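You operate a simulated robot arm through the tools that you are given. There is no shell and no other tool. Be economical: measure what you need, move in short steps, check, and stop when the job is done.

You are at the controls of a simulated two-armed robot. One attempt, no reset.

JOB
Wind the red and blue torque wrenches to 0; lay them in the wrench drawer.
Fine: hold each wrench still while turning its dial; shut the drawer again.
Where things are to end (x, y in the base frame): blue torque wrench within 6 cm of [55, -60]; red torque wrench within 6 cm of [55, -16].

It is judged by the outcome, as a careful person would: the job done as asked, and still so three seconds after it is handed in. It fails if anything else is knocked over, pushed out of place, dropped, spilled or broken.

ROBOT AND FRAMES
Two 7-joint arms with two-finger parallel grippers on one trunk, on a base that drives. Base frame: it is fixed to the floor where the robot stands at the start and does not move with it; the origin is under the middle of the robot, x ahead of it, y to its left, z up. Readings come in cm, rad, newtons and seconds.
The left shoulder is at the start at [7, 16.3, 119.5], the right one opposite. With the tool pointing down near the work surface each hand reaches from about 38 to 88 cm from the robot's upright axis, wherever it stands, measured 20 degrees to its own side. Places, roughly: dial of the blue torque wrench [50, -10, 100]; dial of the red torque wrench [50, 30, 100]; inside of the wrench drawer [60, -50, 60]; wrench drawer [50, -50, 60]. Payload 3.43 kg a hand.
The TCP of each hand is the grasp point between the finger pads, 3.4 cm short of the fingertips. In the tool frame z runs along the fingers and y along their closing line. The gripper opens to 12.8 cm. The fingers are 2.4 cm wide and 1.2 cm thick; the gripper's body (4.8 by 13 cm) begins 9.6 cm behind the TCP.
Orientation is that of the tool frame in the base frame, as a unit quaternion [w, x, y, z]. With the fingers straight down and closing along the base's y, the tool's x points along the base's -x, its y along +y and its z along -z.

CONTROLS
- The arms move only by the tool servo_tool. It takes "left_rows", "right_rows" or both (then of equal length, played together; a hand with none holds still); each is a list of rows, each a list of 7 numbers: the finger opening in cm, from 0 to 12.8, then the shift along the tool's x, y, z in cm, then the turn, a rotation vector about the tool's x, y, z in rad. In form: [[gripper, dx, dy, dz, wx, wy, wz], ...]. A call has 1 to 10 rows; each row shifts and turns the commanded pose from where the row before left it, along the tool's axes as they then stand. A row lasts 0.2 s, in which the tool goes at most 5 cm and 0.15 rad; a call with a longer step from one row to the next is refused whole, and so is a gripper value outside its range. Where a pose cannot be reached the arm comes as near as it can. A force on the tool above 90 N (or 10 N above the force at the start of the call, whichever is more), or a blocked arm, ends the call early, and 0.2 s more pass. Each finger travels about 15.3 cm/s and halts on what it meets, pressing with about 41 N; the grip force reading is that of the motor and also rises with nothing between the fingers. The clock runs only during rows and for 0.2 s after the last one: add rows that do not move to give the fingers time. It gives the time, the measured TCP pose, the force on the tool (base axes), the opening and the grip force at its end, in the units of the frame above (readings bear some noise), with the torque about the TCP (base axes, N m) and any sound that the robot's microphone picked up.
- Cameras (640 x 400 px; columns grow to the right, rows downward): "scene" is now at [12.82, -2.73, 141.05]; the picture's right is [-0.33, -0.94, 0.00], its down [-0.65, 0.23, -0.73] and it looks along [0.69, -0.24, -0.69] (base axes); focal length 214 px, centre (320, 200). "left" rides on the left gripper at [7.6, 1.1, -16] in its tool frame; the picture's right is [-0.15, 0.99, 0.00], its down [-0.88, -0.13, -0.46] and it looks along [-0.45, -0.07, 0.89] (tool axes); focal length 234 px, centre (320, 200). "right" rides on the right gripper at [7.6, -1.1, -16] in its tool frame; the picture's right is [0.15, 0.99, 0.00], its down [-0.88, 0.13, -0.46] and it looks along [-0.45, 0.07, 0.89] (tool axes); focal length 234 px, centre (320, 200). There is no depth. A picture from a camera that has moved, and an enlarged one, comes with that camera's place and axes in the base frame and with its lens.
- camera(camera): a new picture of that camera. It takes no simulated time.
- lift_body(by): slides the trunk up (or, below 0, down) by that many cm; the arms and the scene camera ride with it, the base frame stays. It gives what a move gives, with no picture.
- base_move(legs): drives the robot by 1 to 6 legs, each [ahead, left, turn to the left] in cm, cm and rad, along the robot's own axes; the way and the turn of a leg run together, so that a leg with both is an arc; at most 150 cm and 3.142 rad a leg. The arms and the cameras ride along, it lands a little off, and it stops where it bumps. It gives what a move gives.
- aim_head(pan, tilt): turns the head with the scene camera to pan (to the left, within 1.501 rad either way) and tilt (down, from -0.506 to 1.204), counted from straight ahead of the robot. It gives what a move gives.
- inspect(camera, box): a new picture of the part [left, top, right, bottom] of that camera's present view, enlarged. It takes no simulated time.
- finish_job(): hands the job in; it is judged then, once.

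Work in short steps. Places have to be worked out from the pictures, the camera data and where the tool is seen: move nearer, look again, correct. Check each grasp and each placing, and mend what went wrong. You have 120 turns and 108 pictures in all, those below and enlarged ones among them. Open the grippers and draw the arms clear of the work before you hand the job in, unless the task says otherwise; then end with one line.

The tools are called after ">>>" as name(argument=value, ...) on one line, values as JSON. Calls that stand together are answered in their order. servo_tool: Moves the arms, as the interface text tells. Its arguments: {"type":"object","properties":{"left_rows":{"type":"array","items":{"type":"array","items":{"type":"number"}}},"right_rows":{"type":"array","items":{"type":"array","items":{"type":"number"}}}},"required":[]} The other tools are called the same way: lift_body (by) slides the trunk up or down; base_move (legs) drives the base; aim_head (pan, tilt) turns the head that bears the scene camera; camera (camera) takes a picture; inspect (camera, box) takes an enlarged picture of a part of a camera's view; finish_job () hands the job in.

At the start:

```text
t: 0.0
left_tool_pos: [51.83, 5.37, 132.51]
left_tcp_rot: [0.0, 0.0, 1.0, 0.0]
left_ft_force: [-0.4, 0.3, -1.1]
left_torque: [0.01, -0.01, 0.03]
left_gripper_width: 12.81
left_grasp_force: 0.0
right_tool_pos: [43.52, -28.71, 128.73]
right_tcp_rot: [0.001, 0.0, 1.0, 0.0]
right_ft_force: [0.9, 0.3, -0.3]
right_torque: [0.0, 0.01, -0.01]
right_gripper_width: 12.81
right_grasp_force: 0.0
trunk travel left (down, up): [-67.5, 26.5]
robot x, y, heading: [0.23, -0.09, -0.004]
head pan, tilt: [-0.339, 0.756]
```

scene: 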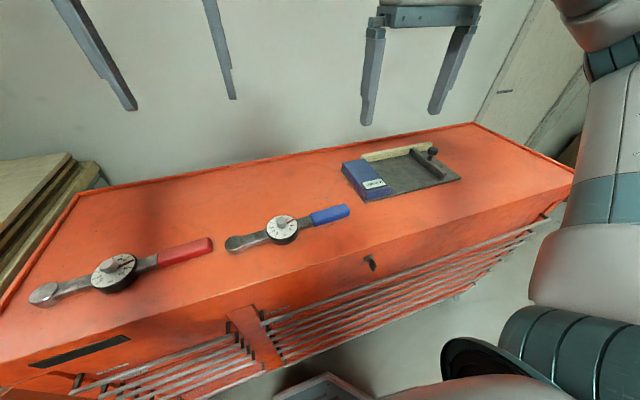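
right: 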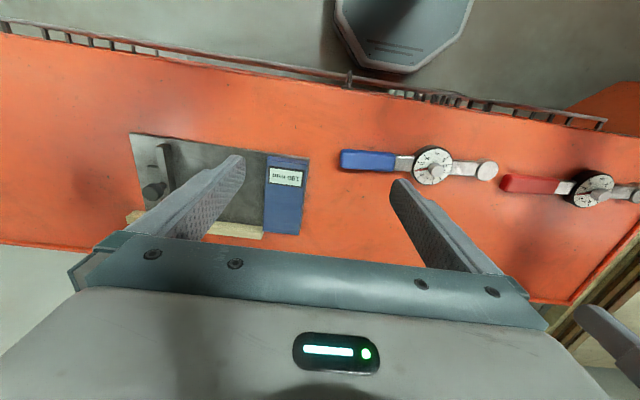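
left: 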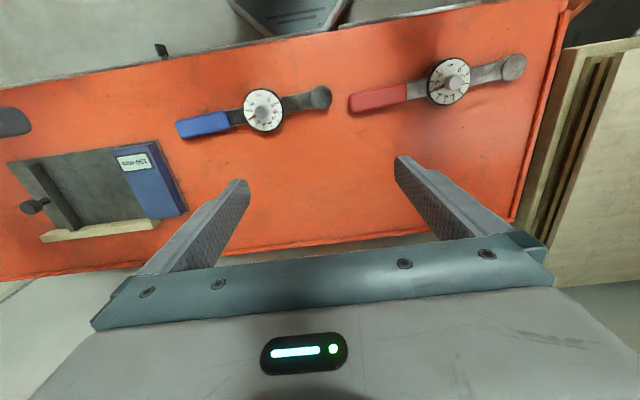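

The two wrenches lie on the cabinet top with dials up. I look closely at both dials.

>>> inspect(camera="left", box=[220, 70, 300, 150])

>>> inspect(camera="left", box=[410, 40, 490, 120])

>>> aim_head(pan=-0.8, tilt=1.1)

>>> camera(camera="scene")

```text
5.00 times, centred on (260, 110) of left
camera zoom: at [44.31, 6.56, 148.52], right [0.15, 0.99, 0.0], down [0.88, -0.13, 0.46], along [0.45, -0.07, -0.89], focal length 1171 px, centre (620, 650)
```

zoom: 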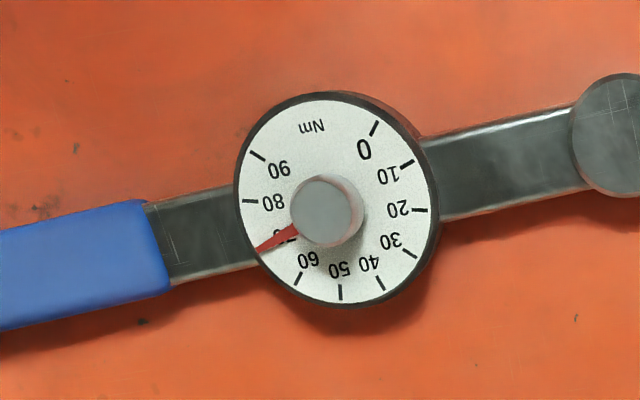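

```text
5.00 times, centred on (450, 80) of left
camera zoom: at [44.31, 6.56, 148.52], right [0.15, 0.99, 0.0], down [0.88, -0.13, 0.46], along [0.45, -0.07, -0.89], focal length 1171 px, centre (-330, 800)
```

zoom: 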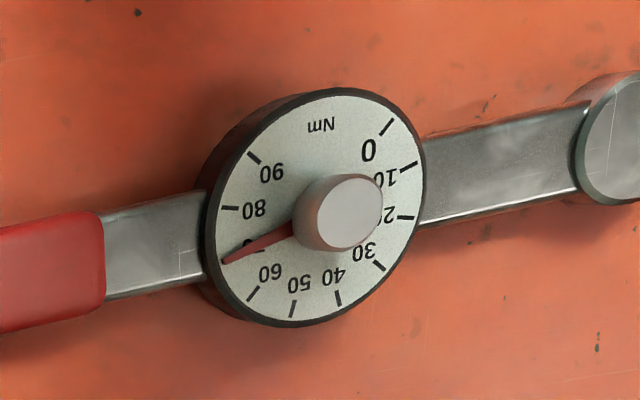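

```text
t: 0.9
left_tool_pos: [51.9, 5.37, 132.52]
left_tcp_rot: [0.0, 0.0, 1.0, 0.0]
left_ft_force: [-0.6, -0.1, 0.1]
left_torque: [0.01, -0.02, 0.0]
left_gripper_width: 12.77
left_grasp_force: 0.0
right_tool_pos: [43.48, -28.63, 128.8]
right_tcp_rot: [0.0, -0.001, 1.0, 0.0]
right_ft_force: [0.9, -0.6, -1.1]
right_torque: [-0.01, -0.02, -0.04]
right_gripper_width: 12.78
right_grasp_force: 0.0
trunk travel left (down, up): [-67.5, 26.5]
robot x, y, heading: [-0.0, 0.14, 0.002]
head pan, tilt: [-0.799, 1.1]
```

```text
102 pictures are left
camera scene: at [9.43, -4.51, 138.51], right [-0.72, -0.7, 0.0], down [-0.62, 0.64, -0.45], along [0.32, -0.33, -0.89], focal length 214 px, centre (320, 200)
```

scene: 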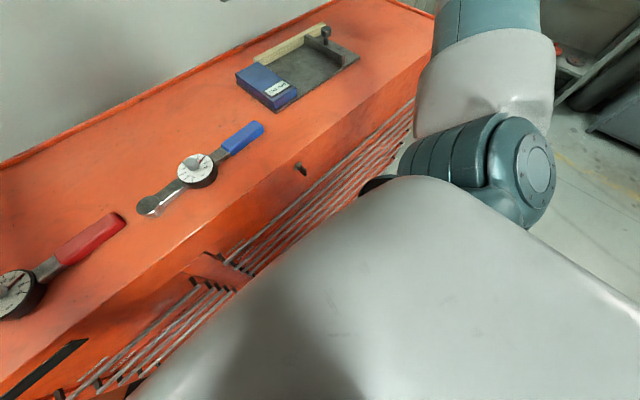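

Both read about 70 Nm. Blue's dial is near [47.5,-5] with its grip towards -y; red's is near [48,30]. The needle must turn about 210° counterclockwise seen from above. I'll hold the handle with the right hand and turn with the left, so I rotate both wrists first.

>>> servo_tool(right_rows=[[12.8, 0, 0, 0, 0, 0, -0.15], [12.8, 0, 0, 0, 0, 0, -0.15], [12.8, 0, 0, 0, 0, 0, -0.15], [12.8, 0, 0, 0, 0, 0, -0.15], [12.8, 0, 0, 0, 0, 0, -0.15], [12.8, 0, 0, 0, 0, 0, -0.15], [12.8, 0, 0, 0, 0, 0, -0.15], [12.8, 0, 0, 0, 0, 0, -0.15], [12.8, 0, 0, 0, 0, 0, -0.15], [12.8, 0, 0, 0, 0, 0, -0.15]], left_rows=[[12.8, 0, 0, 0, 0, 0, 0.15], [12.8, 0, 0, 0, 0, 0, 0.15], [12.8, 0, 0, 0, 0, 0, 0.15], [12.8, 0, 0, 0, 0, 0, 0.15], [12.8, 0, 0, 0, 0, 0, 0.15], [12.8, 0, 0, 0, 0, 0, 0.15], [12.8, 0, 0, 0, 0, 0, 0.15], [12.8, 0, 0, 0, 0, 0, 0.15], [12.8, 0, 0, 0, 0, 0, 0.15], [12.8, 0, 0, 0, 0, 0, 0.15]])

>>> aim_head(pan=-0.2, tilt=0.85)

>>> camera(camera="right")

>>> camera(camera="scene")

```text
t: 3.1
left_tool_pos: [46.04, 3.86, 129.66]
left_tcp_rot: [0.001, 0.68, 0.733, 0.001]
left_ft_force: [-0.4, -0.3, -0.1]
left_torque: [0.0, -0.01, -0.03]
left_gripper_width: 12.8
left_grasp_force: 0.0
left hand out of reach, approached as far as the arm can: row 9, 10
right_tool_pos: [37.48, -22.13, 125.54]
right_tcp_rot: [-0.001, -0.681, 0.732, 0.0]
right_ft_force: [-0.1, 0.0, 0.1]
right_torque: [-0.03, -0.03, 0.01]
right_gripper_width: 12.78
right_grasp_force: 0.0
right hand out of reach, approached as far as the arm can: row 8, 9, 10
trunk travel left (down, up): [-67.5, 26.5]
robot x, y, heading: [0.26, 0.17, 0.002]
head pan, tilt: [-0.799, 1.1]
```

```text
t: 4.1
left_tool_pos: [46.12, 4.01, 129.55]
left_tcp_rot: [0.002, 0.68, 0.734, -0.001]
left_ft_force: [-0.3, -0.6, 0.8]
left_torque: [0.02, -0.03, 0.02]
left_gripper_width: 12.83
left_grasp_force: 0.1
right_tool_pos: [37.59, -22.26, 125.53]
right_tcp_rot: [0.001, -0.68, 0.733, 0.001]
right_ft_force: [-0.4, -1.0, 0.4]
right_torque: [-0.03, 0.0, -0.02]
right_gripper_width: 12.8
right_grasp_force: 0.0
trunk travel left (down, up): [-67.5, 26.5]
robot x, y, heading: [-0.02, 0.27, -0.001]
head pan, tilt: [-0.201, 0.85]
```

```text
101 pictures are left
camera right: at [38.2, -29.95, 141.54], right [-1.0, -0.07, 0.0], down [-0.06, 0.89, 0.46], along [-0.03, 0.46, -0.89], focal length 234 px, centre (320, 200)
```

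right: 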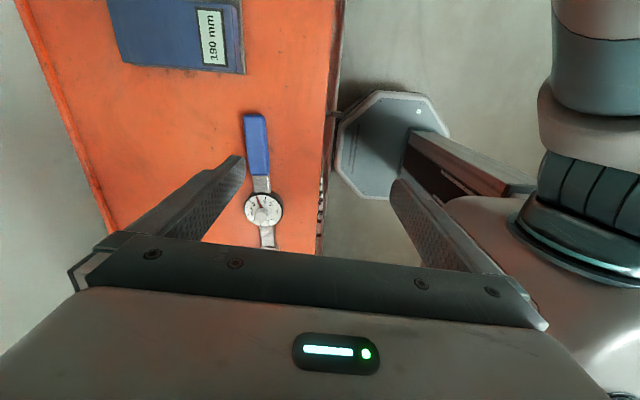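

```text
100 pictures are left
camera scene: at [12.68, -1.55, 140.28], right [-0.2, -0.98, 0.0], down [-0.74, 0.15, -0.66], along [0.65, -0.13, -0.75], focal length 214 px, centre (320, 200)
```

scene: 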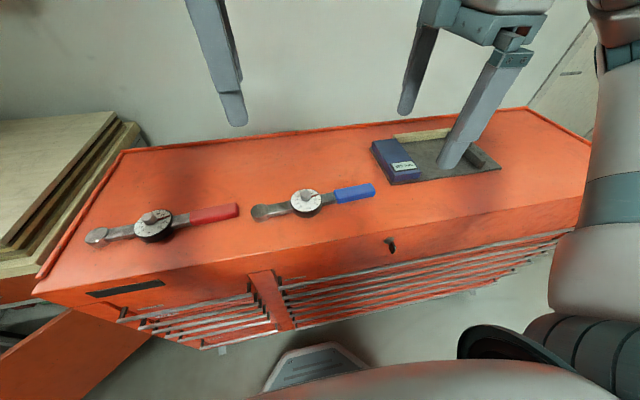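

Both arms approximate the wanted orientation. I bring the right hand above the blue handle (about [48.6,-18]) and lower it, where reach is better.

>>> servo_tool(right_rows=[[12.8, -1, -2.7, 3, 0, 0, 0], [12.8, -1, -2.7, 3, 0, 0, 0], [12.8, -1, -2.7, 3, 0, 0, 0], [12.8, -1, -2.7, 3, 0, 0, 0]])

>>> camera(camera="right")

```text
t: 5.1
left_tool_pos: [46.21, 3.97, 129.5]
left_tcp_rot: [0.0, 0.68, 0.733, -0.001]
left_ft_force: [0.7, 0.2, -0.2]
left_torque: [-0.03, 0.04, 0.01]
left_gripper_width: 12.82
left_grasp_force: 0.1
right_tool_pos: [45.1, -16.27, 112.91]
right_tcp_rot: [0.0, -0.68, 0.733, 0.0]
right_ft_force: [0.7, 0.9, 0.2]
right_torque: [-0.01, 0.04, -0.02]
right_gripper_width: 12.79
right_grasp_force: 0.1
right hand out of reach, approached as far as the arm can: row 1, 2, 3, 4
trunk travel left (down, up): [-67.5, 26.5]
robot x, y, heading: [-0.02, 0.1, 0.001]
head pan, tilt: [-0.201, 0.85]
```

```text
99 pictures are left
camera right: at [45.74, -23.95, 128.99], right [-1.0, -0.07, 0.0], down [-0.06, 0.89, 0.46], along [-0.03, 0.45, -0.89], focal length 234 px, centre (320, 200)
```

right: 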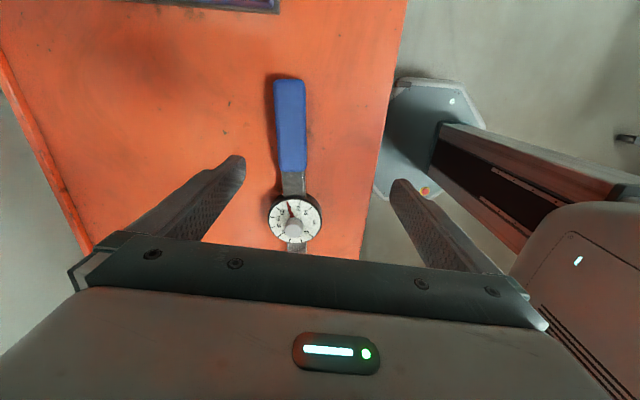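

The hands are too close in for this wrist angle. I drive the base back 12 cm and right 12 cm so both hands are centred on the blue wrench.

>>> base_move(legs=[[-12, 0, 0], [0, -12, 0]])

>>> servo_tool(right_rows=[[12.8, 0, -3.5, 0, 0, 0, 0], [12.8, 0, -3.5, 0, 0, 0, 0], [12.8, 0, -3.5, 0, 0, 0, 0], [12.8, 0, -3.5, 0, 0, 0, 0]])

>>> camera(camera="right")

```text
t: 7.2
left_tool_pos: [34.28, -7.79, 129.59]
left_tcp_rot: [0.002, 0.679, 0.734, -0.001]
left_ft_force: [0.9, -0.3, 0.4]
left_torque: [-0.01, 0.01, 0.01]
left_gripper_width: 12.81
left_grasp_force: 0.1
right_tool_pos: [33.26, -27.88, 113.17]
right_tcp_rot: [0.001, -0.681, 0.732, 0.0]
right_ft_force: [-0.2, -0.3, 0.9]
right_torque: [-0.05, 0.01, 0.0]
right_gripper_width: 12.79
right_grasp_force: 0.0
trunk travel left (down, up): [-67.5, 26.5]
robot x, y, heading: [-11.93, -11.46, 0.003]
head pan, tilt: [-0.201, 0.85]
```

```text
t: 8.2
left_tool_pos: [34.27, -7.65, 129.59]
left_tcp_rot: [0.001, 0.678, 0.735, -0.002]
left_ft_force: [0.6, 0.5, 0.5]
left_torque: [-0.01, 0.02, 0.0]
left_gripper_width: 12.8
left_grasp_force: 0.1
right_tool_pos: [35.86, -23.14, 112.45]
right_tcp_rot: [0.0, -0.68, 0.733, -0.002]
right_ft_force: [-0.4, 0.7, 0.6]
right_torque: [-0.01, -0.04, 0.01]
right_gripper_width: 12.8
right_grasp_force: 0.0
right hand out of reach, approached as far as the arm can: row 1, 2, 3, 4
trunk travel left (down, up): [-67.5, 26.5]
robot x, y, heading: [-11.65, -11.8, -0.001]
head pan, tilt: [-0.201, 0.85]
```

```text
98 pictures are left
camera right: at [36.44, -30.92, 128.46], right [-1.0, -0.07, 0.0], down [-0.06, 0.89, 0.45], along [-0.03, 0.45, -0.89], focal length 234 px, centre (320, 200)
```

right: 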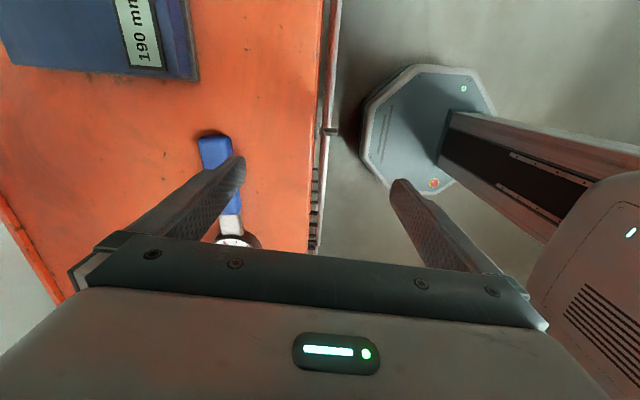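

The right wrist is at its counterclockwise limit for this heading. Turning the whole robot left about 0.6 rad gives that angle back, so I drive to about [3,-40] facing 0.6 rad left.

>>> base_move(legs=[[0, -28, 0], [14.7, 0, 0], [0, 0, 0.6]])

>>> aim_head(pan=-0.1, tilt=0.8)

>>> camera(camera="right")

>>> camera(camera="scene")

```text
t: 12.8
left_tool_pos: [38.96, -10.68, 129.63]
left_tcp_rot: [0.002, 0.429, 0.903, 0.001]
left_ft_force: [0.0, 0.0, 0.6]
left_torque: [0.02, 0.0, 0.02]
left_gripper_width: 12.81
left_grasp_force: 0.0
right_tool_pos: [48.93, -22.36, 112.49]
right_tcp_rot: [-0.001, 0.868, -0.497, 0.0]
right_ft_force: [-0.5, -0.7, 0.4]
right_torque: [-0.02, -0.03, -0.01]
right_gripper_width: 12.83
right_grasp_force: 0.1
trunk travel left (down, up): [-67.5, 26.5]
robot x, y, heading: [3.17, -40.17, 0.604]
head pan, tilt: [-0.201, 0.85]
```

```text
t: 13.4
left_tool_pos: [38.9, -10.59, 129.62]
left_tcp_rot: [0.0, 0.43, 0.903, 0.0]
left_ft_force: [-0.2, -0.5, 0.5]
left_torque: [-0.02, -0.04, 0.0]
left_gripper_width: 12.8
left_grasp_force: 0.1
right_tool_pos: [48.96, -22.39, 112.38]
right_tcp_rot: [-0.001, 0.868, -0.497, 0.001]
right_ft_force: [-0.2, 0.5, 0.9]
right_torque: [0.01, -0.01, 0.01]
right_gripper_width: 12.8
right_grasp_force: 0.1
trunk travel left (down, up): [-67.5, 26.5]
robot x, y, heading: [3.03, -40.52, 0.604]
head pan, tilt: [-0.099, 0.799]
```

```text
97 pictures are left
camera right: at [53.8, -28.52, 128.46], right [-0.78, -0.63, 0.0], down [-0.56, 0.69, 0.46], along [-0.28, 0.36, -0.89], focal length 234 px, centre (320, 200)
```

right: 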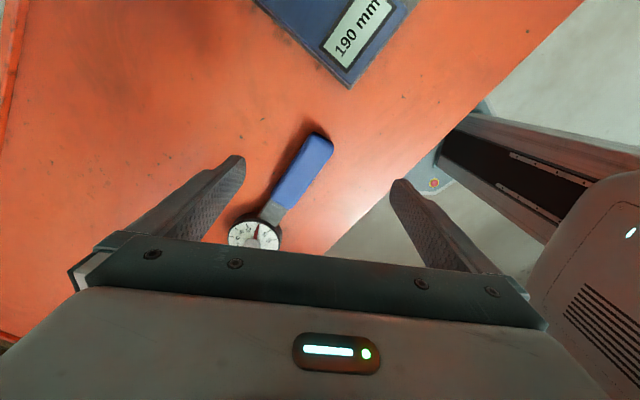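

```text
96 pictures are left
camera scene: at [14.44, -33.21, 140.68], right [0.48, -0.87, 0.0], down [-0.63, -0.35, -0.7], along [0.61, 0.34, -0.72], focal length 214 px, centre (320, 200)
```

scene: 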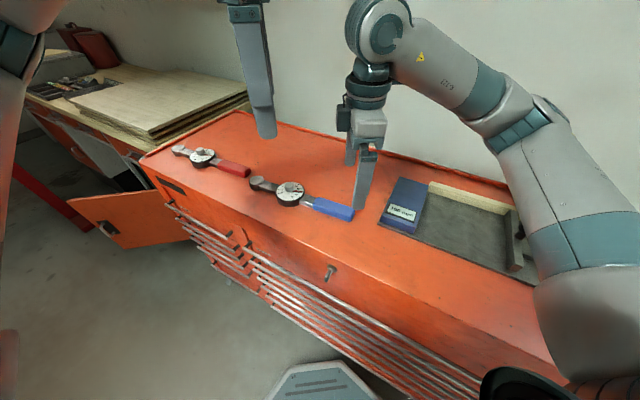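

The handle runs from about [49.5,-22.8] to [48.9,-12.5]. I turn the right hand to match, shift to y≈-19 and lower to z≈107.

>>> servo_tool(right_rows=[[12.8, 0, 0, 0, 0, 0, 0.12], [12.8, 0, 0, 0, 0, 0, 0.12], [12.8, 0, 0, 0, 0, 0, 0.12], [12.8, 0, 0, 0, 0, 0, 0.12], [12.8, -3.2, -0.3, 0, 0, 0, 0], [12.8, 0, 0, 2.7, 0, 0, 0], [12.8, 0, 0, 2.7, 0, 0, 0]])

>>> camera(camera="right")

```text
t: 15.0
left_tool_pos: [38.93, -10.67, 129.59]
left_tcp_rot: [0.0, 0.43, 0.903, -0.001]
left_ft_force: [-0.7, 0.9, 0.4]
left_torque: [0.03, 0.01, 0.01]
left_gripper_width: 12.79
left_grasp_force: 0.0
right_tool_pos: [49.28, -19.32, 107.04]
right_tcp_rot: [-0.001, 0.724, -0.69, 0.001]
right_ft_force: [0.2, -0.7, 0.6]
right_torque: [0.0, 0.05, -0.02]
right_gripper_width: 12.79
right_grasp_force: 0.0
trunk travel left (down, up): [-67.5, 26.5]
robot x, y, heading: [3.61, -40.06, 0.608]
head pan, tilt: [-0.099, 0.799]
```

```text
95 pictures are left
camera right: at [50.75, -26.93, 123.09], right [-0.98, -0.19, 0.0], down [-0.17, 0.87, 0.46], along [-0.09, 0.45, -0.89], focal length 234 px, centre (320, 200)
```

right: 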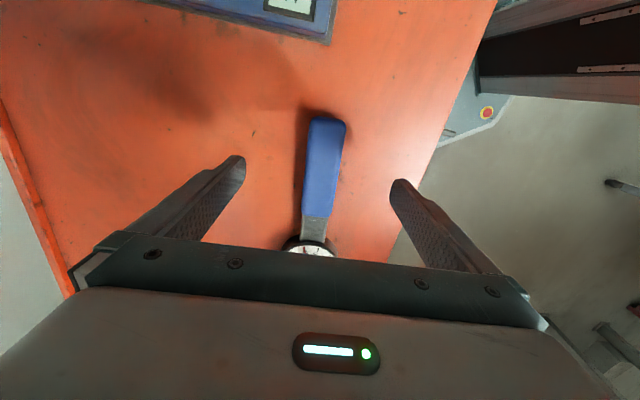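

The handle is centred between the fingers. I lower to about 0.7 cm above the surface and close gently.

>>> servo_tool(right_rows=[[8, 0, 0, 2.7, 0, 0, 0], [8, 0, 0, 2.6, 0, 0, 0], [5, 0, 0, 0, 0, 0, 0], [2, 0, 0, 0, 0, 0, 0], [1, 0, 0, 0, 0, 0, 0]])

>>> camera(camera="right")

```text
t: 16.2
left_tool_pos: [38.98, -10.64, 129.66]
left_tcp_rot: [0.002, 0.43, 0.903, 0.001]
left_ft_force: [-0.2, 0.9, 1.6]
left_torque: [-0.01, 0.01, 0.01]
left_gripper_width: 12.79
left_grasp_force: 0.1
right_tool_pos: [49.13, -19.27, 101.82]
right_tcp_rot: [0.0, 0.724, -0.69, 0.001]
right_ft_force: [-1.9, -0.8, 0.3]
right_torque: [0.88, 0.13, 0.55]
right_gripper_width: 3.71
right_grasp_force: 40.9
trunk travel left (down, up): [-67.5, 26.5]
robot x, y, heading: [3.46, -39.96, 0.604]
head pan, tilt: [-0.099, 0.799]
```

```text
94 pictures are left
camera right: at [50.61, -26.81, 117.78], right [-0.98, -0.2, 0.0], down [-0.17, 0.87, 0.46], along [-0.09, 0.45, -0.89], focal length 234 px, centre (320, 200)
```

right: 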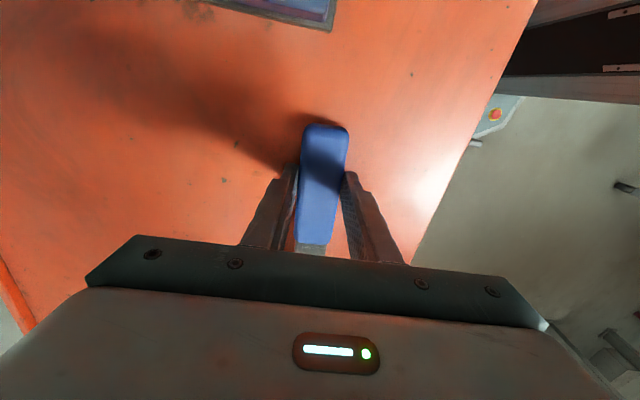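

Handle held firmly (3.7 cm). Now the left hand goes above the blue dial near [48.3,-5.5].

>>> servo_tool(left_rows=[[6, -0.5, 2.6, 1, 0, 0, 0], [6, -0.5, 2.6, 2, 0, 0, 0], [6, -0.5, 2.6, 3, 0, 0, 0], [6, -0.4, 2.6, 4, 0, 0, 0]])

>>> camera(camera="left")

>>> camera(camera="scene")

```text
t: 17.2
left_tool_pos: [43.83, -10.0, 117.71]
left_tcp_rot: [0.001, 0.428, 0.904, 0.0]
left_ft_force: [0.2, -0.5, -0.9]
left_torque: [0.0, 0.0, 0.01]
left_gripper_width: 6.01
left_grasp_force: 0.0
left hand out of reach, approached as far as the arm can: row 1, 2, 3, 4
right_tool_pos: [49.18, -19.18, 101.82]
right_tcp_rot: [-0.001, 0.724, -0.69, 0.0]
right_ft_force: [-0.8, 1.2, -0.1]
right_torque: [0.14, 0.03, 0.2]
right_gripper_width: 3.68
right_grasp_force: 40.8
trunk travel left (down, up): [-67.5, 26.5]
robot x, y, heading: [3.26, -39.75, 0.609]
head pan, tilt: [-0.099, 0.799]
```

```text
93 pictures are left
camera left: at [39.92, -3.38, 133.64], right [0.86, 0.51, 0.0], down [0.46, -0.76, 0.46], along [0.24, -0.39, -0.89], focal length 234 px, centre (320, 200)
```

left: 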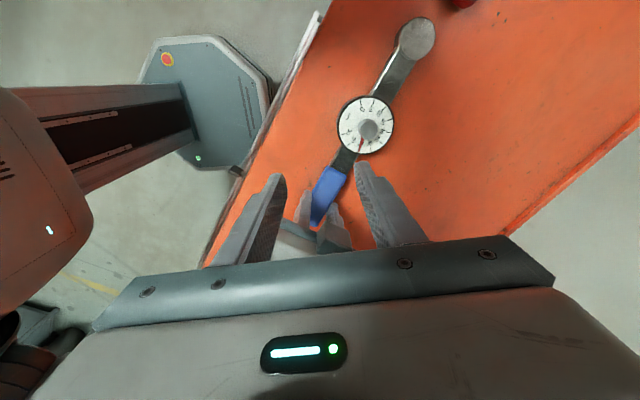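

```text
92 pictures are left
camera scene: at [14.55, -33.18, 140.68], right [0.49, -0.87, 0.0], down [-0.63, -0.35, -0.7], along [0.61, 0.34, -0.72], focal length 214 px, centre (320, 200)
```

scene: 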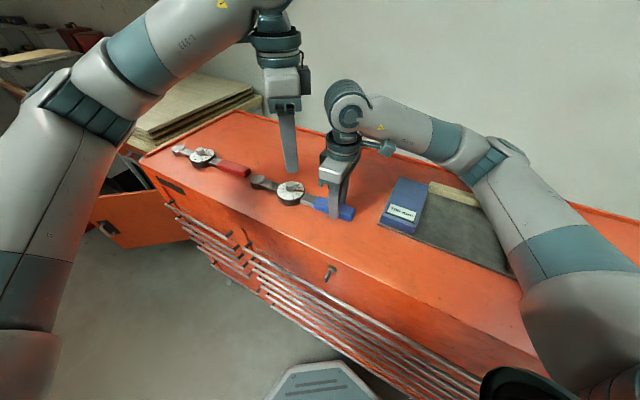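

The left wrist is at its clockwise limit; I turn it 0.45 rad counterclockwise, then go over the knob at [48.4,-5.0].

>>> servo_tool(left_rows=[[6, 0, 0, 0, 0, 0, -0.15], [6, 0, 0, 0, 0, 0, -0.15], [6, 0, 0, 0, 0, 0, -0.15], [6, -1, 3.2, 2, 0, 0, 0], [6, -1.05, 3.3, 3, 0, 0, 0], [6, 0, 0, 2.5, 0, 0, 0]])

>>> camera(camera="left")

```text
t: 18.6
left_tool_pos: [48.57, -5.26, 110.35]
left_tcp_rot: [0.001, 0.217, 0.976, -0.001]
left_ft_force: [0.4, -0.3, 0.0]
left_torque: [0.0, 0.01, -0.01]
left_gripper_width: 6.02
left_grasp_force: 0.1
right_tool_pos: [49.11, -19.19, 101.8]
right_tcp_rot: [-0.001, 0.724, -0.69, 0.001]
right_ft_force: [-0.1, 0.3, 0.9]
right_torque: [0.0, 0.01, 0.01]
right_gripper_width: 3.68
right_grasp_force: 41.1
trunk travel left (down, up): [-67.5, 26.5]
robot x, y, heading: [3.28, -39.58, 0.603]
head pan, tilt: [-0.099, 0.799]
```

```text
91 pictures are left
camera left: at [42.13, -0.99, 126.25], right [0.55, 0.83, 0.0], down [0.74, -0.49, 0.46], along [0.38, -0.25, -0.89], focal length 234 px, centre (320, 200)
```

left: 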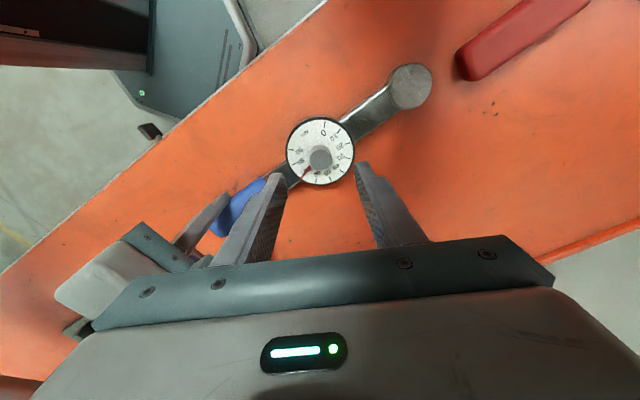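

The knob lies between the fingers. I lower to z≈105 and look before closing.

>>> servo_tool(left_rows=[[6, 0.15, 0, 2, 0, 0, 0], [5, 0.15, 0, 2, 0, 0, 0], [5, 0, 0, 1.3, 0, 0, 0]])

>>> inspect(camera="left", box=[220, 90, 420, 215])

>>> inspect(camera="scene", box=[240, 140, 380, 228])

```text
t: 19.4
left_tool_pos: [48.28, -5.05, 104.88]
left_tcp_rot: [0.001, 0.217, 0.976, 0.0]
left_ft_force: [-0.6, -0.8, -0.1]
left_torque: [0.0, 0.04, -0.02]
left_gripper_width: 4.98
left_grasp_force: 0.0
right_tool_pos: [49.21, -19.21, 101.73]
right_tcp_rot: [-0.001, 0.724, -0.69, 0.001]
right_ft_force: [-0.8, -0.5, 0.2]
right_torque: [0.02, 0.04, 0.08]
right_gripper_width: 3.7
right_grasp_force: 41.2
trunk travel left (down, up): [-67.5, 26.5]
robot x, y, heading: [3.44, -40.05, 0.608]
head pan, tilt: [-0.099, 0.799]
```

```text
3.20 times, centred on (320, 152) of left
camera zoom: at [41.88, -0.76, 120.83], right [0.55, 0.83, 0.0], down [0.74, -0.49, 0.46], along [0.38, -0.25, -0.89], focal length 749 px, centre (320, 352)
```

zoom: 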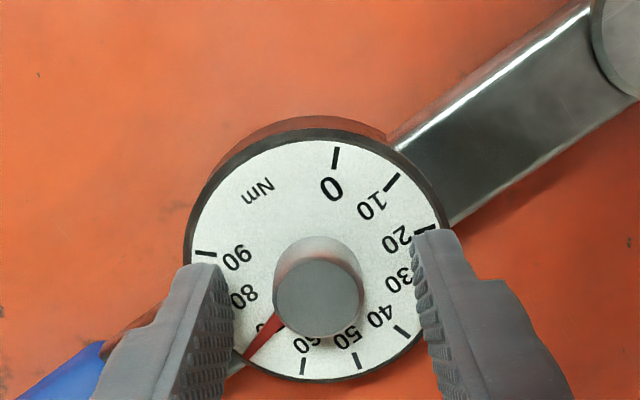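

```text
4.55 times, centred on (310, 184) of scene
camera zoom: at [14.5, -33.22, 140.68], right [0.49, -0.87, 0.0], down [-0.63, -0.35, -0.7], along [0.61, 0.34, -0.72], focal length 975 px, centre (366, 273)
```

zoom: 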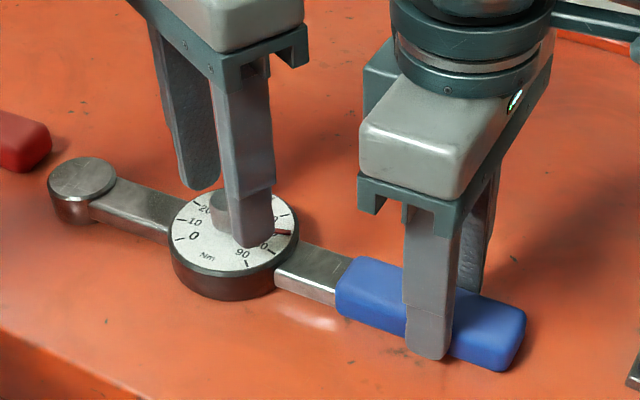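

Fingertips straddle the knob just above the dial face. I go 0.4 cm lower and close on the knob.

>>> servo_tool(left_rows=[[5, 0, 0, 0.4, 0, 0, 0], [3, 0, 0, 0, 0, 0, 0], [1.5, 0, 0, 0, 0, 0, 0], [1.5, 0, 0, 0, 0, 0, 0]])

>>> inspect(camera="left", box=[220, 90, 420, 215])

```text
t: 20.4
left_tool_pos: [48.27, -5.1, 104.46]
left_tcp_rot: [0.001, 0.217, 0.976, 0.0]
left_ft_force: [-0.7, -3.1, 0.2]
left_torque: [-0.14, 0.04, -0.02]
left_gripper_width: 2.37
left_grasp_force: 41.0
right_tool_pos: [49.17, -19.13, 101.86]
right_tcp_rot: [-0.001, 0.725, -0.689, 0.001]
right_ft_force: [1.0, 2.3, -0.1]
right_torque: [-0.3, 0.06, 0.01]
right_gripper_width: 3.67
right_grasp_force: 40.9
trunk travel left (down, up): [-67.5, 26.5]
robot x, y, heading: [3.29, -40.03, 0.605]
head pan, tilt: [-0.099, 0.799]
```

```text
3.20 times, centred on (320, 152) of left
camera zoom: at [41.88, -0.82, 120.47], right [0.55, 0.83, 0.0], down [0.74, -0.49, 0.46], along [0.38, -0.25, -0.89], focal length 749 px, centre (320, 352)
```

zoom: 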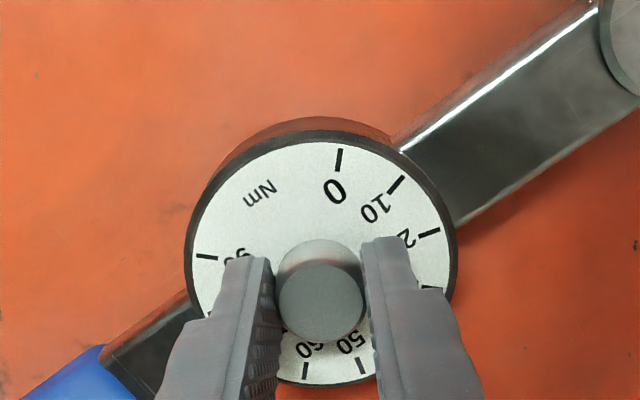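

Knob gripped (2.4 cm). I turn counterclockwise 1.35 rad while the right hand holds.

>>> servo_tool(left_rows=[[1.5, 0, 0, 0, 0, 0, -0.15], [1.5, 0, 0, 0, 0, 0, -0.15], [1.5, 0, 0, 0, 0, 0, -0.15], [1.5, 0, 0, 0, 0, 0, -0.15], [1.5, 0, 0, 0, 0, 0, -0.15], [1.5, 0, 0, 0, 0, 0, -0.15], [1.5, 0, 0, 0, 0, 0, -0.15], [1.5, 0, 0, 0, 0, 0, -0.15], [1.5, 0, 0, 0, 0, 0, -0.15]])

>>> inspect(camera="left", box=[220, 90, 420, 215])

>>> inspect(camera="scene", box=[220, 110, 400, 223])

```text
t: 22.4
left_tool_pos: [48.24, -5.18, 104.46]
left_tcp_rot: [0.0, -0.44, 0.898, -0.002]
left_ft_force: [8.9, -22.0, 0.4]
left_torque: [-0.54, -0.5, -0.03]
left_gripper_width: 2.34
left_grasp_force: 40.8
right_tool_pos: [49.19, -19.02, 101.9]
right_tcp_rot: [-0.001, 0.724, -0.69, 0.0]
right_ft_force: [-8.8, 21.9, -0.5]
right_torque: [0.23, 0.26, 1.0]
right_gripper_width: 3.69
right_grasp_force: 40.7
trunk travel left (down, up): [-67.5, 26.5]
robot x, y, heading: [3.54, -40.1, 0.606]
head pan, tilt: [-0.099, 0.799]
```

```text
3.20 times, centred on (320, 152) of left
camera zoom: at [42.67, -10.41, 120.52], right [-0.69, 0.72, 0.0], down [0.64, 0.62, 0.45], along [0.33, 0.31, -0.89], focal length 749 px, centre (320, 352)
```

zoom: 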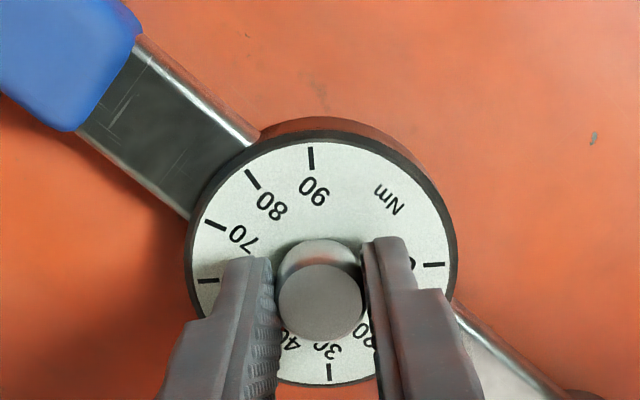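

```text
3.54 times, centred on (310, 166) of scene
camera zoom: at [14.53, -33.17, 140.67], right [0.49, -0.87, 0.0], down [-0.63, -0.35, -0.7], along [0.61, 0.34, -0.72], focal length 759 px, centre (355, 319)
```

zoom: 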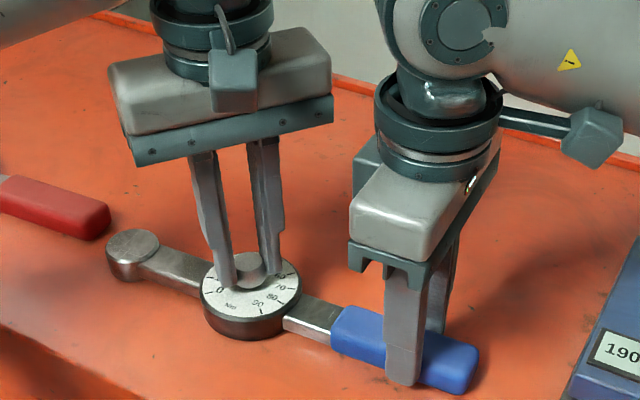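

The knob turned with the hand and the wrench stayed put. I open, wind back clockwise 1.35 rad, and look.

>>> servo_tool(left_rows=[[5, 0, 0, 0, 0, 0, 0], [5, 0, 0, 0, 0, 0, 0.15], [5, 0, 0, 0, 0, 0, 0.15], [5, 0, 0, 0, 0, 0, 0.15], [5, 0, 0, 0, 0, 0, 0.15], [5, 0, 0, 0, 0, 0, 0.15], [5, 0, 0, 0, 0, 0, 0.15], [5, 0, 0, 0, 0, 0, 0.15], [5, 0, 0, 0, 0, 0, 0.15], [5, 0, 0, 0, 0, 0, 0.15]])

>>> inspect(camera="left", box=[220, 90, 420, 215])

```text
t: 24.6
left_tool_pos: [48.37, -5.18, 104.41]
left_tcp_rot: [0.001, 0.219, 0.976, 0.0]
left_ft_force: [-0.5, -0.2, 0.5]
left_torque: [0.03, 0.06, 0.0]
left_gripper_width: 4.99
left_grasp_force: 0.0
right_tool_pos: [49.11, -19.19, 101.72]
right_tcp_rot: [0.0, 0.724, -0.69, 0.001]
right_ft_force: [0.2, -1.5, -0.6]
right_torque: [-0.26, -0.04, 0.01]
right_gripper_width: 3.67
right_grasp_force: 40.8
trunk travel left (down, up): [-67.5, 26.5]
robot x, y, heading: [3.37, -40.37, 0.603]
head pan, tilt: [-0.099, 0.799]
```

```text
3.20 times, centred on (320, 152) of left
camera zoom: at [41.87, -0.84, 120.45], right [0.56, 0.83, 0.0], down [0.74, -0.49, 0.46], along [0.38, -0.25, -0.89], focal length 749 px, centre (320, 352)
```

zoom: 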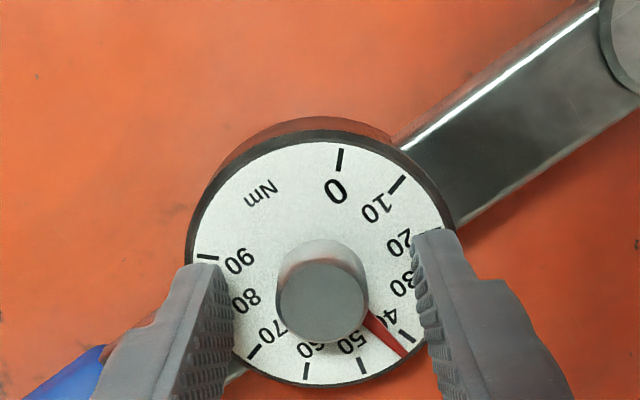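

Needle is now near 43. Second grip and turn of 1.35 rad, then wind back to look.

>>> servo_tool(left_rows=[[3, 0, 0, 0, 0, 0, 0], [1.5, 0, 0, 0, 0, 0, 0], [1.5, 0, 0, 0, 0, 0, 0]])

>>> servo_tool(left_rows=[[1.5, 0, 0, 0, 0, 0, -0.15], [1.5, 0, 0, 0, 0, 0, -0.15], [1.5, 0, 0, 0, 0, 0, -0.15], [1.5, 0, 0, 0, 0, 0, -0.15], [1.5, 0, 0, 0, 0, 0, -0.15], [1.5, 0, 0, 0, 0, 0, -0.15], [1.5, 0, 0, 0, 0, 0, -0.15], [1.5, 0, 0, 0, 0, 0, -0.15], [1.5, 0, 0, 0, 0, 0, -0.15]])

>>> servo_tool(left_rows=[[5, 0, 0, 0, 0, 0, 0], [5, 0, 0, 0, 0, 0, 0.15], [5, 0, 0, 0, 0, 0, 0.15], [5, 0, 0, 0, 0, 0, 0.15], [5, 0, 0, 0, 0, 0, 0.15], [5, 0, 0, 0, 0, 0, 0.15], [5, 0, 0, 0, 0, 0, 0.15], [5, 0, 0, 0, 0, 0, 0.15], [5, 0, 0, 0, 0, 0, 0.15], [5, 0, 0, 0, 0, 0, 0.15]])

>>> inspect(camera="left", box=[220, 90, 420, 215])

```text
t: 25.4
left_tool_pos: [48.29, -5.25, 104.52]
left_tcp_rot: [0.001, 0.217, 0.976, 0.0]
left_ft_force: [2.3, 2.3, -0.5]
left_torque: [0.04, -0.11, -0.01]
left_gripper_width: 2.36
left_grasp_force: 40.6
right_tool_pos: [49.15, -19.15, 101.75]
right_tcp_rot: [0.0, 0.725, -0.689, 0.0]
right_ft_force: [-1.2, -2.9, -0.5]
right_torque: [0.18, 0.06, 0.3]
right_gripper_width: 3.68
right_grasp_force: 40.8
trunk travel left (down, up): [-67.5, 26.5]
robot x, y, heading: [3.24, -40.21, 0.602]
head pan, tilt: [-0.099, 0.799]
```

```text
t: 27.4
left_tool_pos: [48.05, -5.21, 104.49]
left_tcp_rot: [0.0, -0.44, 0.898, -0.002]
left_ft_force: [8.5, -16.8, -0.8]
left_torque: [-0.15, -0.62, -0.01]
left_gripper_width: 2.35
left_grasp_force: 41.0
right_tool_pos: [49.18, -19.14, 101.84]
right_tcp_rot: [-0.001, 0.724, -0.689, -0.001]
right_ft_force: [-9.2, 16.2, 2.3]
right_torque: [0.03, 0.42, 1.03]
right_gripper_width: 3.67
right_grasp_force: 41.6
trunk travel left (down, up): [-67.5, 26.5]
robot x, y, heading: [2.98, -40.26, 0.609]
head pan, tilt: [-0.099, 0.799]
```

```text
t: 29.6
left_tool_pos: [48.18, -5.17, 104.56]
left_tcp_rot: [0.0, 0.219, 0.976, 0.0]
left_ft_force: [0.4, -0.5, 0.1]
left_torque: [0.01, 0.03, 0.04]
left_gripper_width: 4.99
left_grasp_force: 0.0
right_tool_pos: [49.11, -19.13, 101.81]
right_tcp_rot: [0.0, 0.725, -0.689, 0.002]
right_ft_force: [1.3, -2.4, 0.2]
right_torque: [-0.22, -0.01, 0.0]
right_gripper_width: 3.68
right_grasp_force: 41.0
trunk travel left (down, up): [-67.5, 26.5]
robot x, y, heading: [3.1, -39.97, 0.605]
head pan, tilt: [-0.099, 0.799]
```

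```text
3.20 times, centred on (320, 152) of left
camera zoom: at [41.85, -0.81, 120.5], right [0.55, 0.83, 0.0], down [0.74, -0.49, 0.46], along [0.38, -0.25, -0.89], focal length 749 px, centre (320, 352)
```

zoom: 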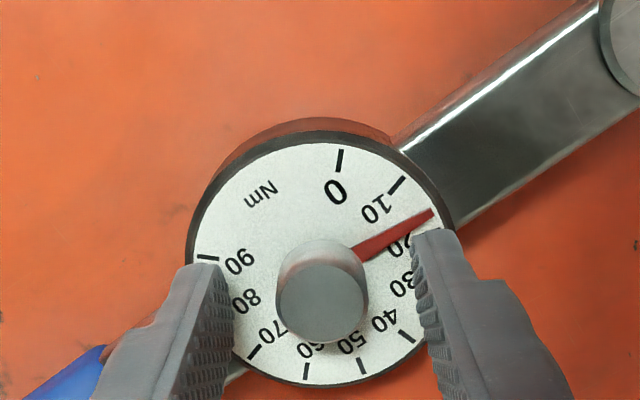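

Needle near 16.5. I regrip, turn 0.86 rad, wind back and check for a fine adjustment.

>>> servo_tool(left_rows=[[3, 0, 0, 0, 0, 0, 0], [1.5, 0, 0, 0, 0, 0, 0], [1.5, 0, 0, 0, 0, 0, 0], [1.5, 0, 0, 0, 0, 0, -0.15], [1.5, 0, 0, 0, 0, 0, -0.15], [1.5, 0, 0, 0, 0, 0, -0.15], [1.5, 0, 0, 0, 0, 0, -0.15], [1.5, 0, 0, 0, 0, 0, -0.15], [1.5, 0, 0, 0, 0, 0, -0.11], [1.5, 0, 0, 0, 0, 0, 0]])

>>> servo_tool(left_rows=[[5, 0, 0, 0, 0, 0, 0], [5, 0, 0, 0, 0, 0, 0.15], [5, 0, 0, 0, 0, 0, 0.15], [5, 0, 0, 0, 0, 0, 0.15], [5, 0, 0, 0, 0, 0, 0.15], [5, 0, 0, 0, 0, 0, 0.15], [5, 0, 0, 0, 0, 0, 0.11]])

>>> inspect(camera="left", box=[260, 110, 380, 185])

```text
t: 31.8
left_tool_pos: [48.25, -5.32, 104.39]
left_tcp_rot: [0.0, -0.21, 0.978, -0.002]
left_ft_force: [5.1, -7.7, -0.1]
left_torque: [-0.19, -0.34, 0.0]
left_gripper_width: 2.36
left_grasp_force: 41.6
right_tool_pos: [49.06, -19.18, 101.86]
right_tcp_rot: [-0.002, 0.725, -0.689, 0.0]
right_ft_force: [-3.8, 6.3, -0.7]
right_torque: [-0.72, 0.12, 0.54]
right_gripper_width: 3.63
right_grasp_force: 40.8
trunk travel left (down, up): [-67.5, 26.5]
robot x, y, heading: [2.99, -39.99, 0.608]
head pan, tilt: [-0.099, 0.799]
```

```text
t: 33.4
left_tool_pos: [48.14, -5.13, 104.62]
left_tcp_rot: [0.001, 0.219, 0.976, 0.0]
left_ft_force: [0.5, -0.2, 0.6]
left_torque: [0.01, 0.0, 0.02]
left_gripper_width: 4.99
left_grasp_force: 0.1
right_tool_pos: [49.22, -19.23, 101.78]
right_tcp_rot: [-0.001, 0.724, -0.69, 0.0]
right_ft_force: [1.1, 0.1, 0.3]
right_torque: [0.49, 0.01, -0.2]
right_gripper_width: 3.66
right_grasp_force: 41.1
trunk travel left (down, up): [-67.5, 26.5]
robot x, y, heading: [3.19, -40.01, 0.599]
head pan, tilt: [-0.099, 0.799]
```

```text
5.33 times, centred on (320, 148) of left
camera zoom: at [41.78, -0.82, 120.55], right [0.55, 0.83, 0.0], down [0.74, -0.49, 0.46], along [0.38, -0.25, -0.89], focal length 1249 px, centre (320, 480)
```

zoom: 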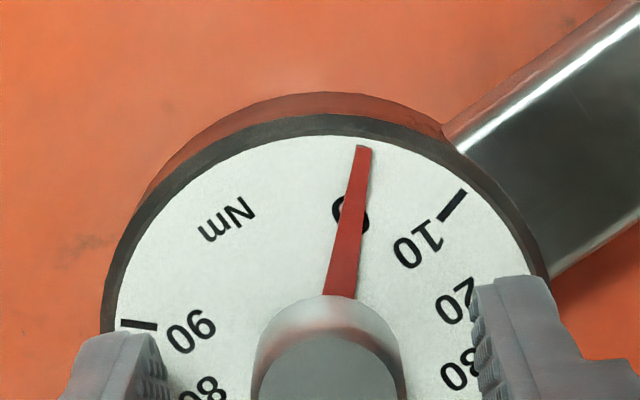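

The needle almost covers the 0 mark, about 0.03 rad short. One small correction.

>>> servo_tool(left_rows=[[3, 0, 0, 0, 0, 0, 0], [1.5, 0, 0, 0, 0, 0, 0], [1.5, 0, 0, 0, 0, 0, 0], [1.5, 0, 0, 0, 0, 0, -0.03], [1.5, 0, 0, 0, 0, 0, 0], [5, 0, 0, 0, 0, 0, 0], [5, 0, 0, 0, 0, 0, 0.03], [5, 0, 0, -2.5, 0, 0, 0]])

>>> inspect(camera="left", box=[270, 115, 370, 178])

>>> inspect(camera="scene", box=[250, 165, 330, 215])

```text
t: 35.2
left_tool_pos: [48.19, -5.33, 106.94]
left_tcp_rot: [0.001, 0.217, 0.976, 0.0]
left_ft_force: [0.1, 0.6, 0.4]
left_torque: [0.0, 0.0, 0.02]
left_gripper_width: 4.98
left_grasp_force: 0.2
right_tool_pos: [49.18, -19.21, 101.76]
right_tcp_rot: [0.0, 0.724, -0.69, 0.0]
right_ft_force: [0.7, -2.1, 0.2]
right_torque: [-0.74, 0.07, -0.03]
right_gripper_width: 3.67
right_grasp_force: 41.5
trunk travel left (down, up): [-67.5, 26.5]
robot x, y, heading: [3.25, -39.88, 0.607]
head pan, tilt: [-0.099, 0.799]
```

```text
6.35 times, centred on (320, 146) of left
camera zoom: at [41.77, -0.89, 123.12], right [0.55, 0.83, 0.0], down [0.74, -0.49, 0.46], along [0.38, -0.25, -0.89], focal length 1487 px, centre (320, 540)
```

zoom: 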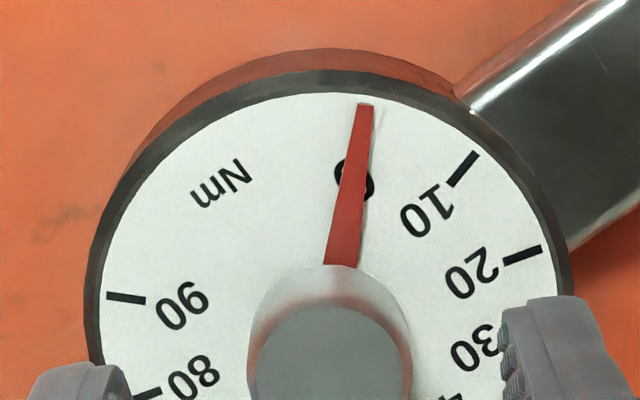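

```text
8.00 times, centred on (290, 190) of scene
camera zoom: at [14.47, -33.23, 140.68], right [0.49, -0.87, 0.0], down [-0.63, -0.35, -0.7], along [0.61, 0.34, -0.72], focal length 1716 px, centre (560, 280)
```

zoom: 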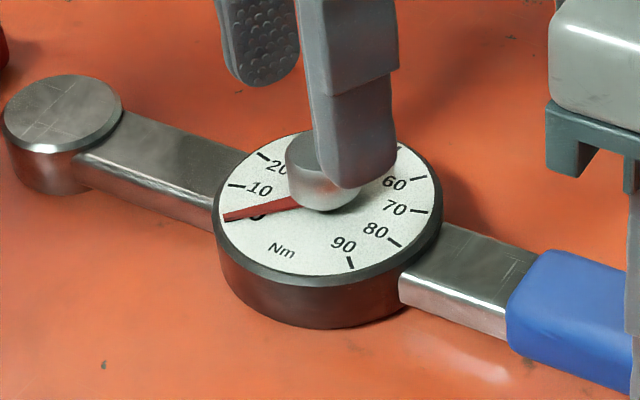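

Blue reads 0. I release and raise both hands, then drive 35 cm towards +y for the red wrench.

>>> servo_tool(right_rows=[[9, 0, 0, 0, 0, 0, 0], [12, 0, 0, -2, 0, 0, 0], [12, 0, 0, -4, 0, 0, 0], [12, 0, 0, -4, 0, 0, 0]], left_rows=[[6, 0, 0, -2, 0, 0, 0], [6, 0, 0, -3, 0, 0, 0], [6, 0, 0, -3, 0, 0, 0], [6, 0, 0, -2, 0, 0, 0]])

>>> base_move(legs=[[19.9, 28.8, 0]])

>>> camera(camera="right")

>>> camera(camera="left")

>>> camera(camera="scene")

```text
t: 36.2
left_tool_pos: [47.96, -5.23, 117.0]
left_tcp_rot: [0.002, 0.218, 0.976, 0.0]
left_ft_force: [-0.2, -0.2, 0.0]
left_torque: [0.02, -0.02, -0.01]
left_gripper_width: 6.01
left_grasp_force: 0.1
right_tool_pos: [48.85, -19.28, 111.77]
right_tcp_rot: [-0.001, 0.724, -0.69, 0.001]
right_ft_force: [-1.0, -0.2, 0.3]
right_torque: [0.01, 0.01, 0.01]
right_gripper_width: 12.01
right_grasp_force: 0.1
trunk travel left (down, up): [-67.5, 26.5]
robot x, y, heading: [3.28, -40.03, 0.604]
head pan, tilt: [-0.099, 0.799]
```

```text
t: 38.5
left_tool_pos: [47.97, 29.7, 117.01]
left_tcp_rot: [0.0, 0.215, 0.977, 0.001]
left_ft_force: [0.1, -0.4, -0.6]
left_torque: [0.0, 0.01, 0.02]
left_gripper_width: 5.99
left_grasp_force: 0.0
right_tool_pos: [48.78, 15.57, 111.67]
right_tcp_rot: [-0.001, 0.725, -0.689, 0.001]
right_ft_force: [0.2, 0.6, -1.0]
right_torque: [-0.02, -0.01, -0.03]
right_gripper_width: 12.01
right_grasp_force: 0.1
trunk travel left (down, up): [-67.5, 26.5]
robot x, y, heading: [3.59, -5.48, 0.611]
head pan, tilt: [-0.099, 0.799]
```

```text
80 pictures are left
camera right: at [50.39, 7.95, 127.73], right [-0.98, -0.2, 0.0], down [-0.18, 0.87, 0.46], along [-0.09, 0.45, -0.89], focal length 234 px, centre (320, 200)
```

right: 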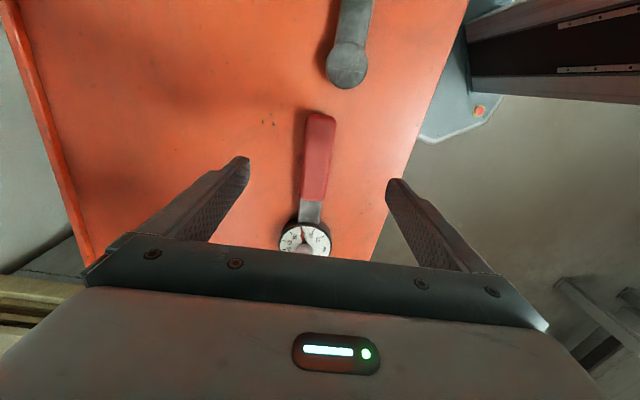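

```text
79 pictures are left
camera left: at [41.5, 33.92, 132.99], right [0.55, 0.84, 0.0], down [0.74, -0.49, 0.46], along [0.38, -0.25, -0.89], focal length 234 px, centre (320, 200)
```

left: 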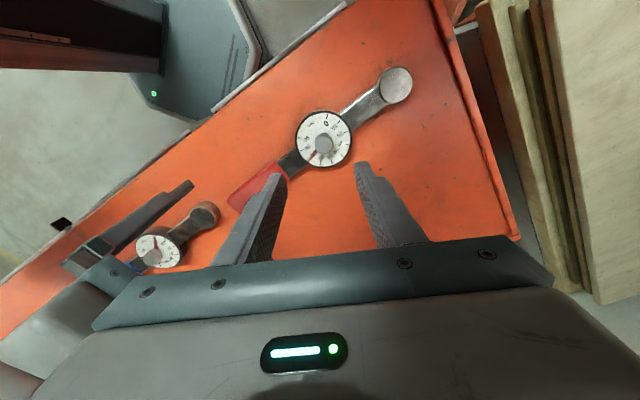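

```text
78 pictures are left
camera scene: at [14.43, 1.5, 140.69], right [0.49, -0.87, 0.0], down [-0.63, -0.35, -0.7], along [0.61, 0.34, -0.72], focal length 214 px, centre (320, 200)
```

scene: 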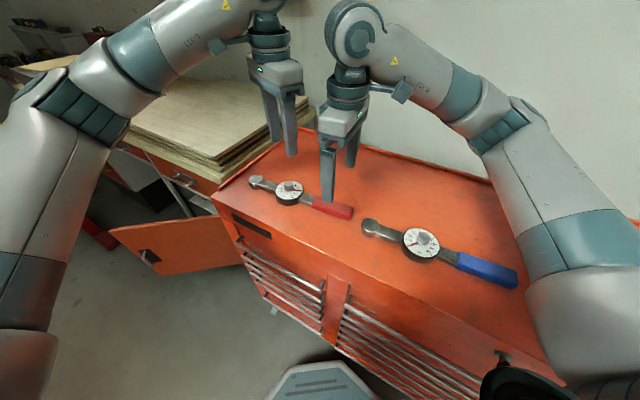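

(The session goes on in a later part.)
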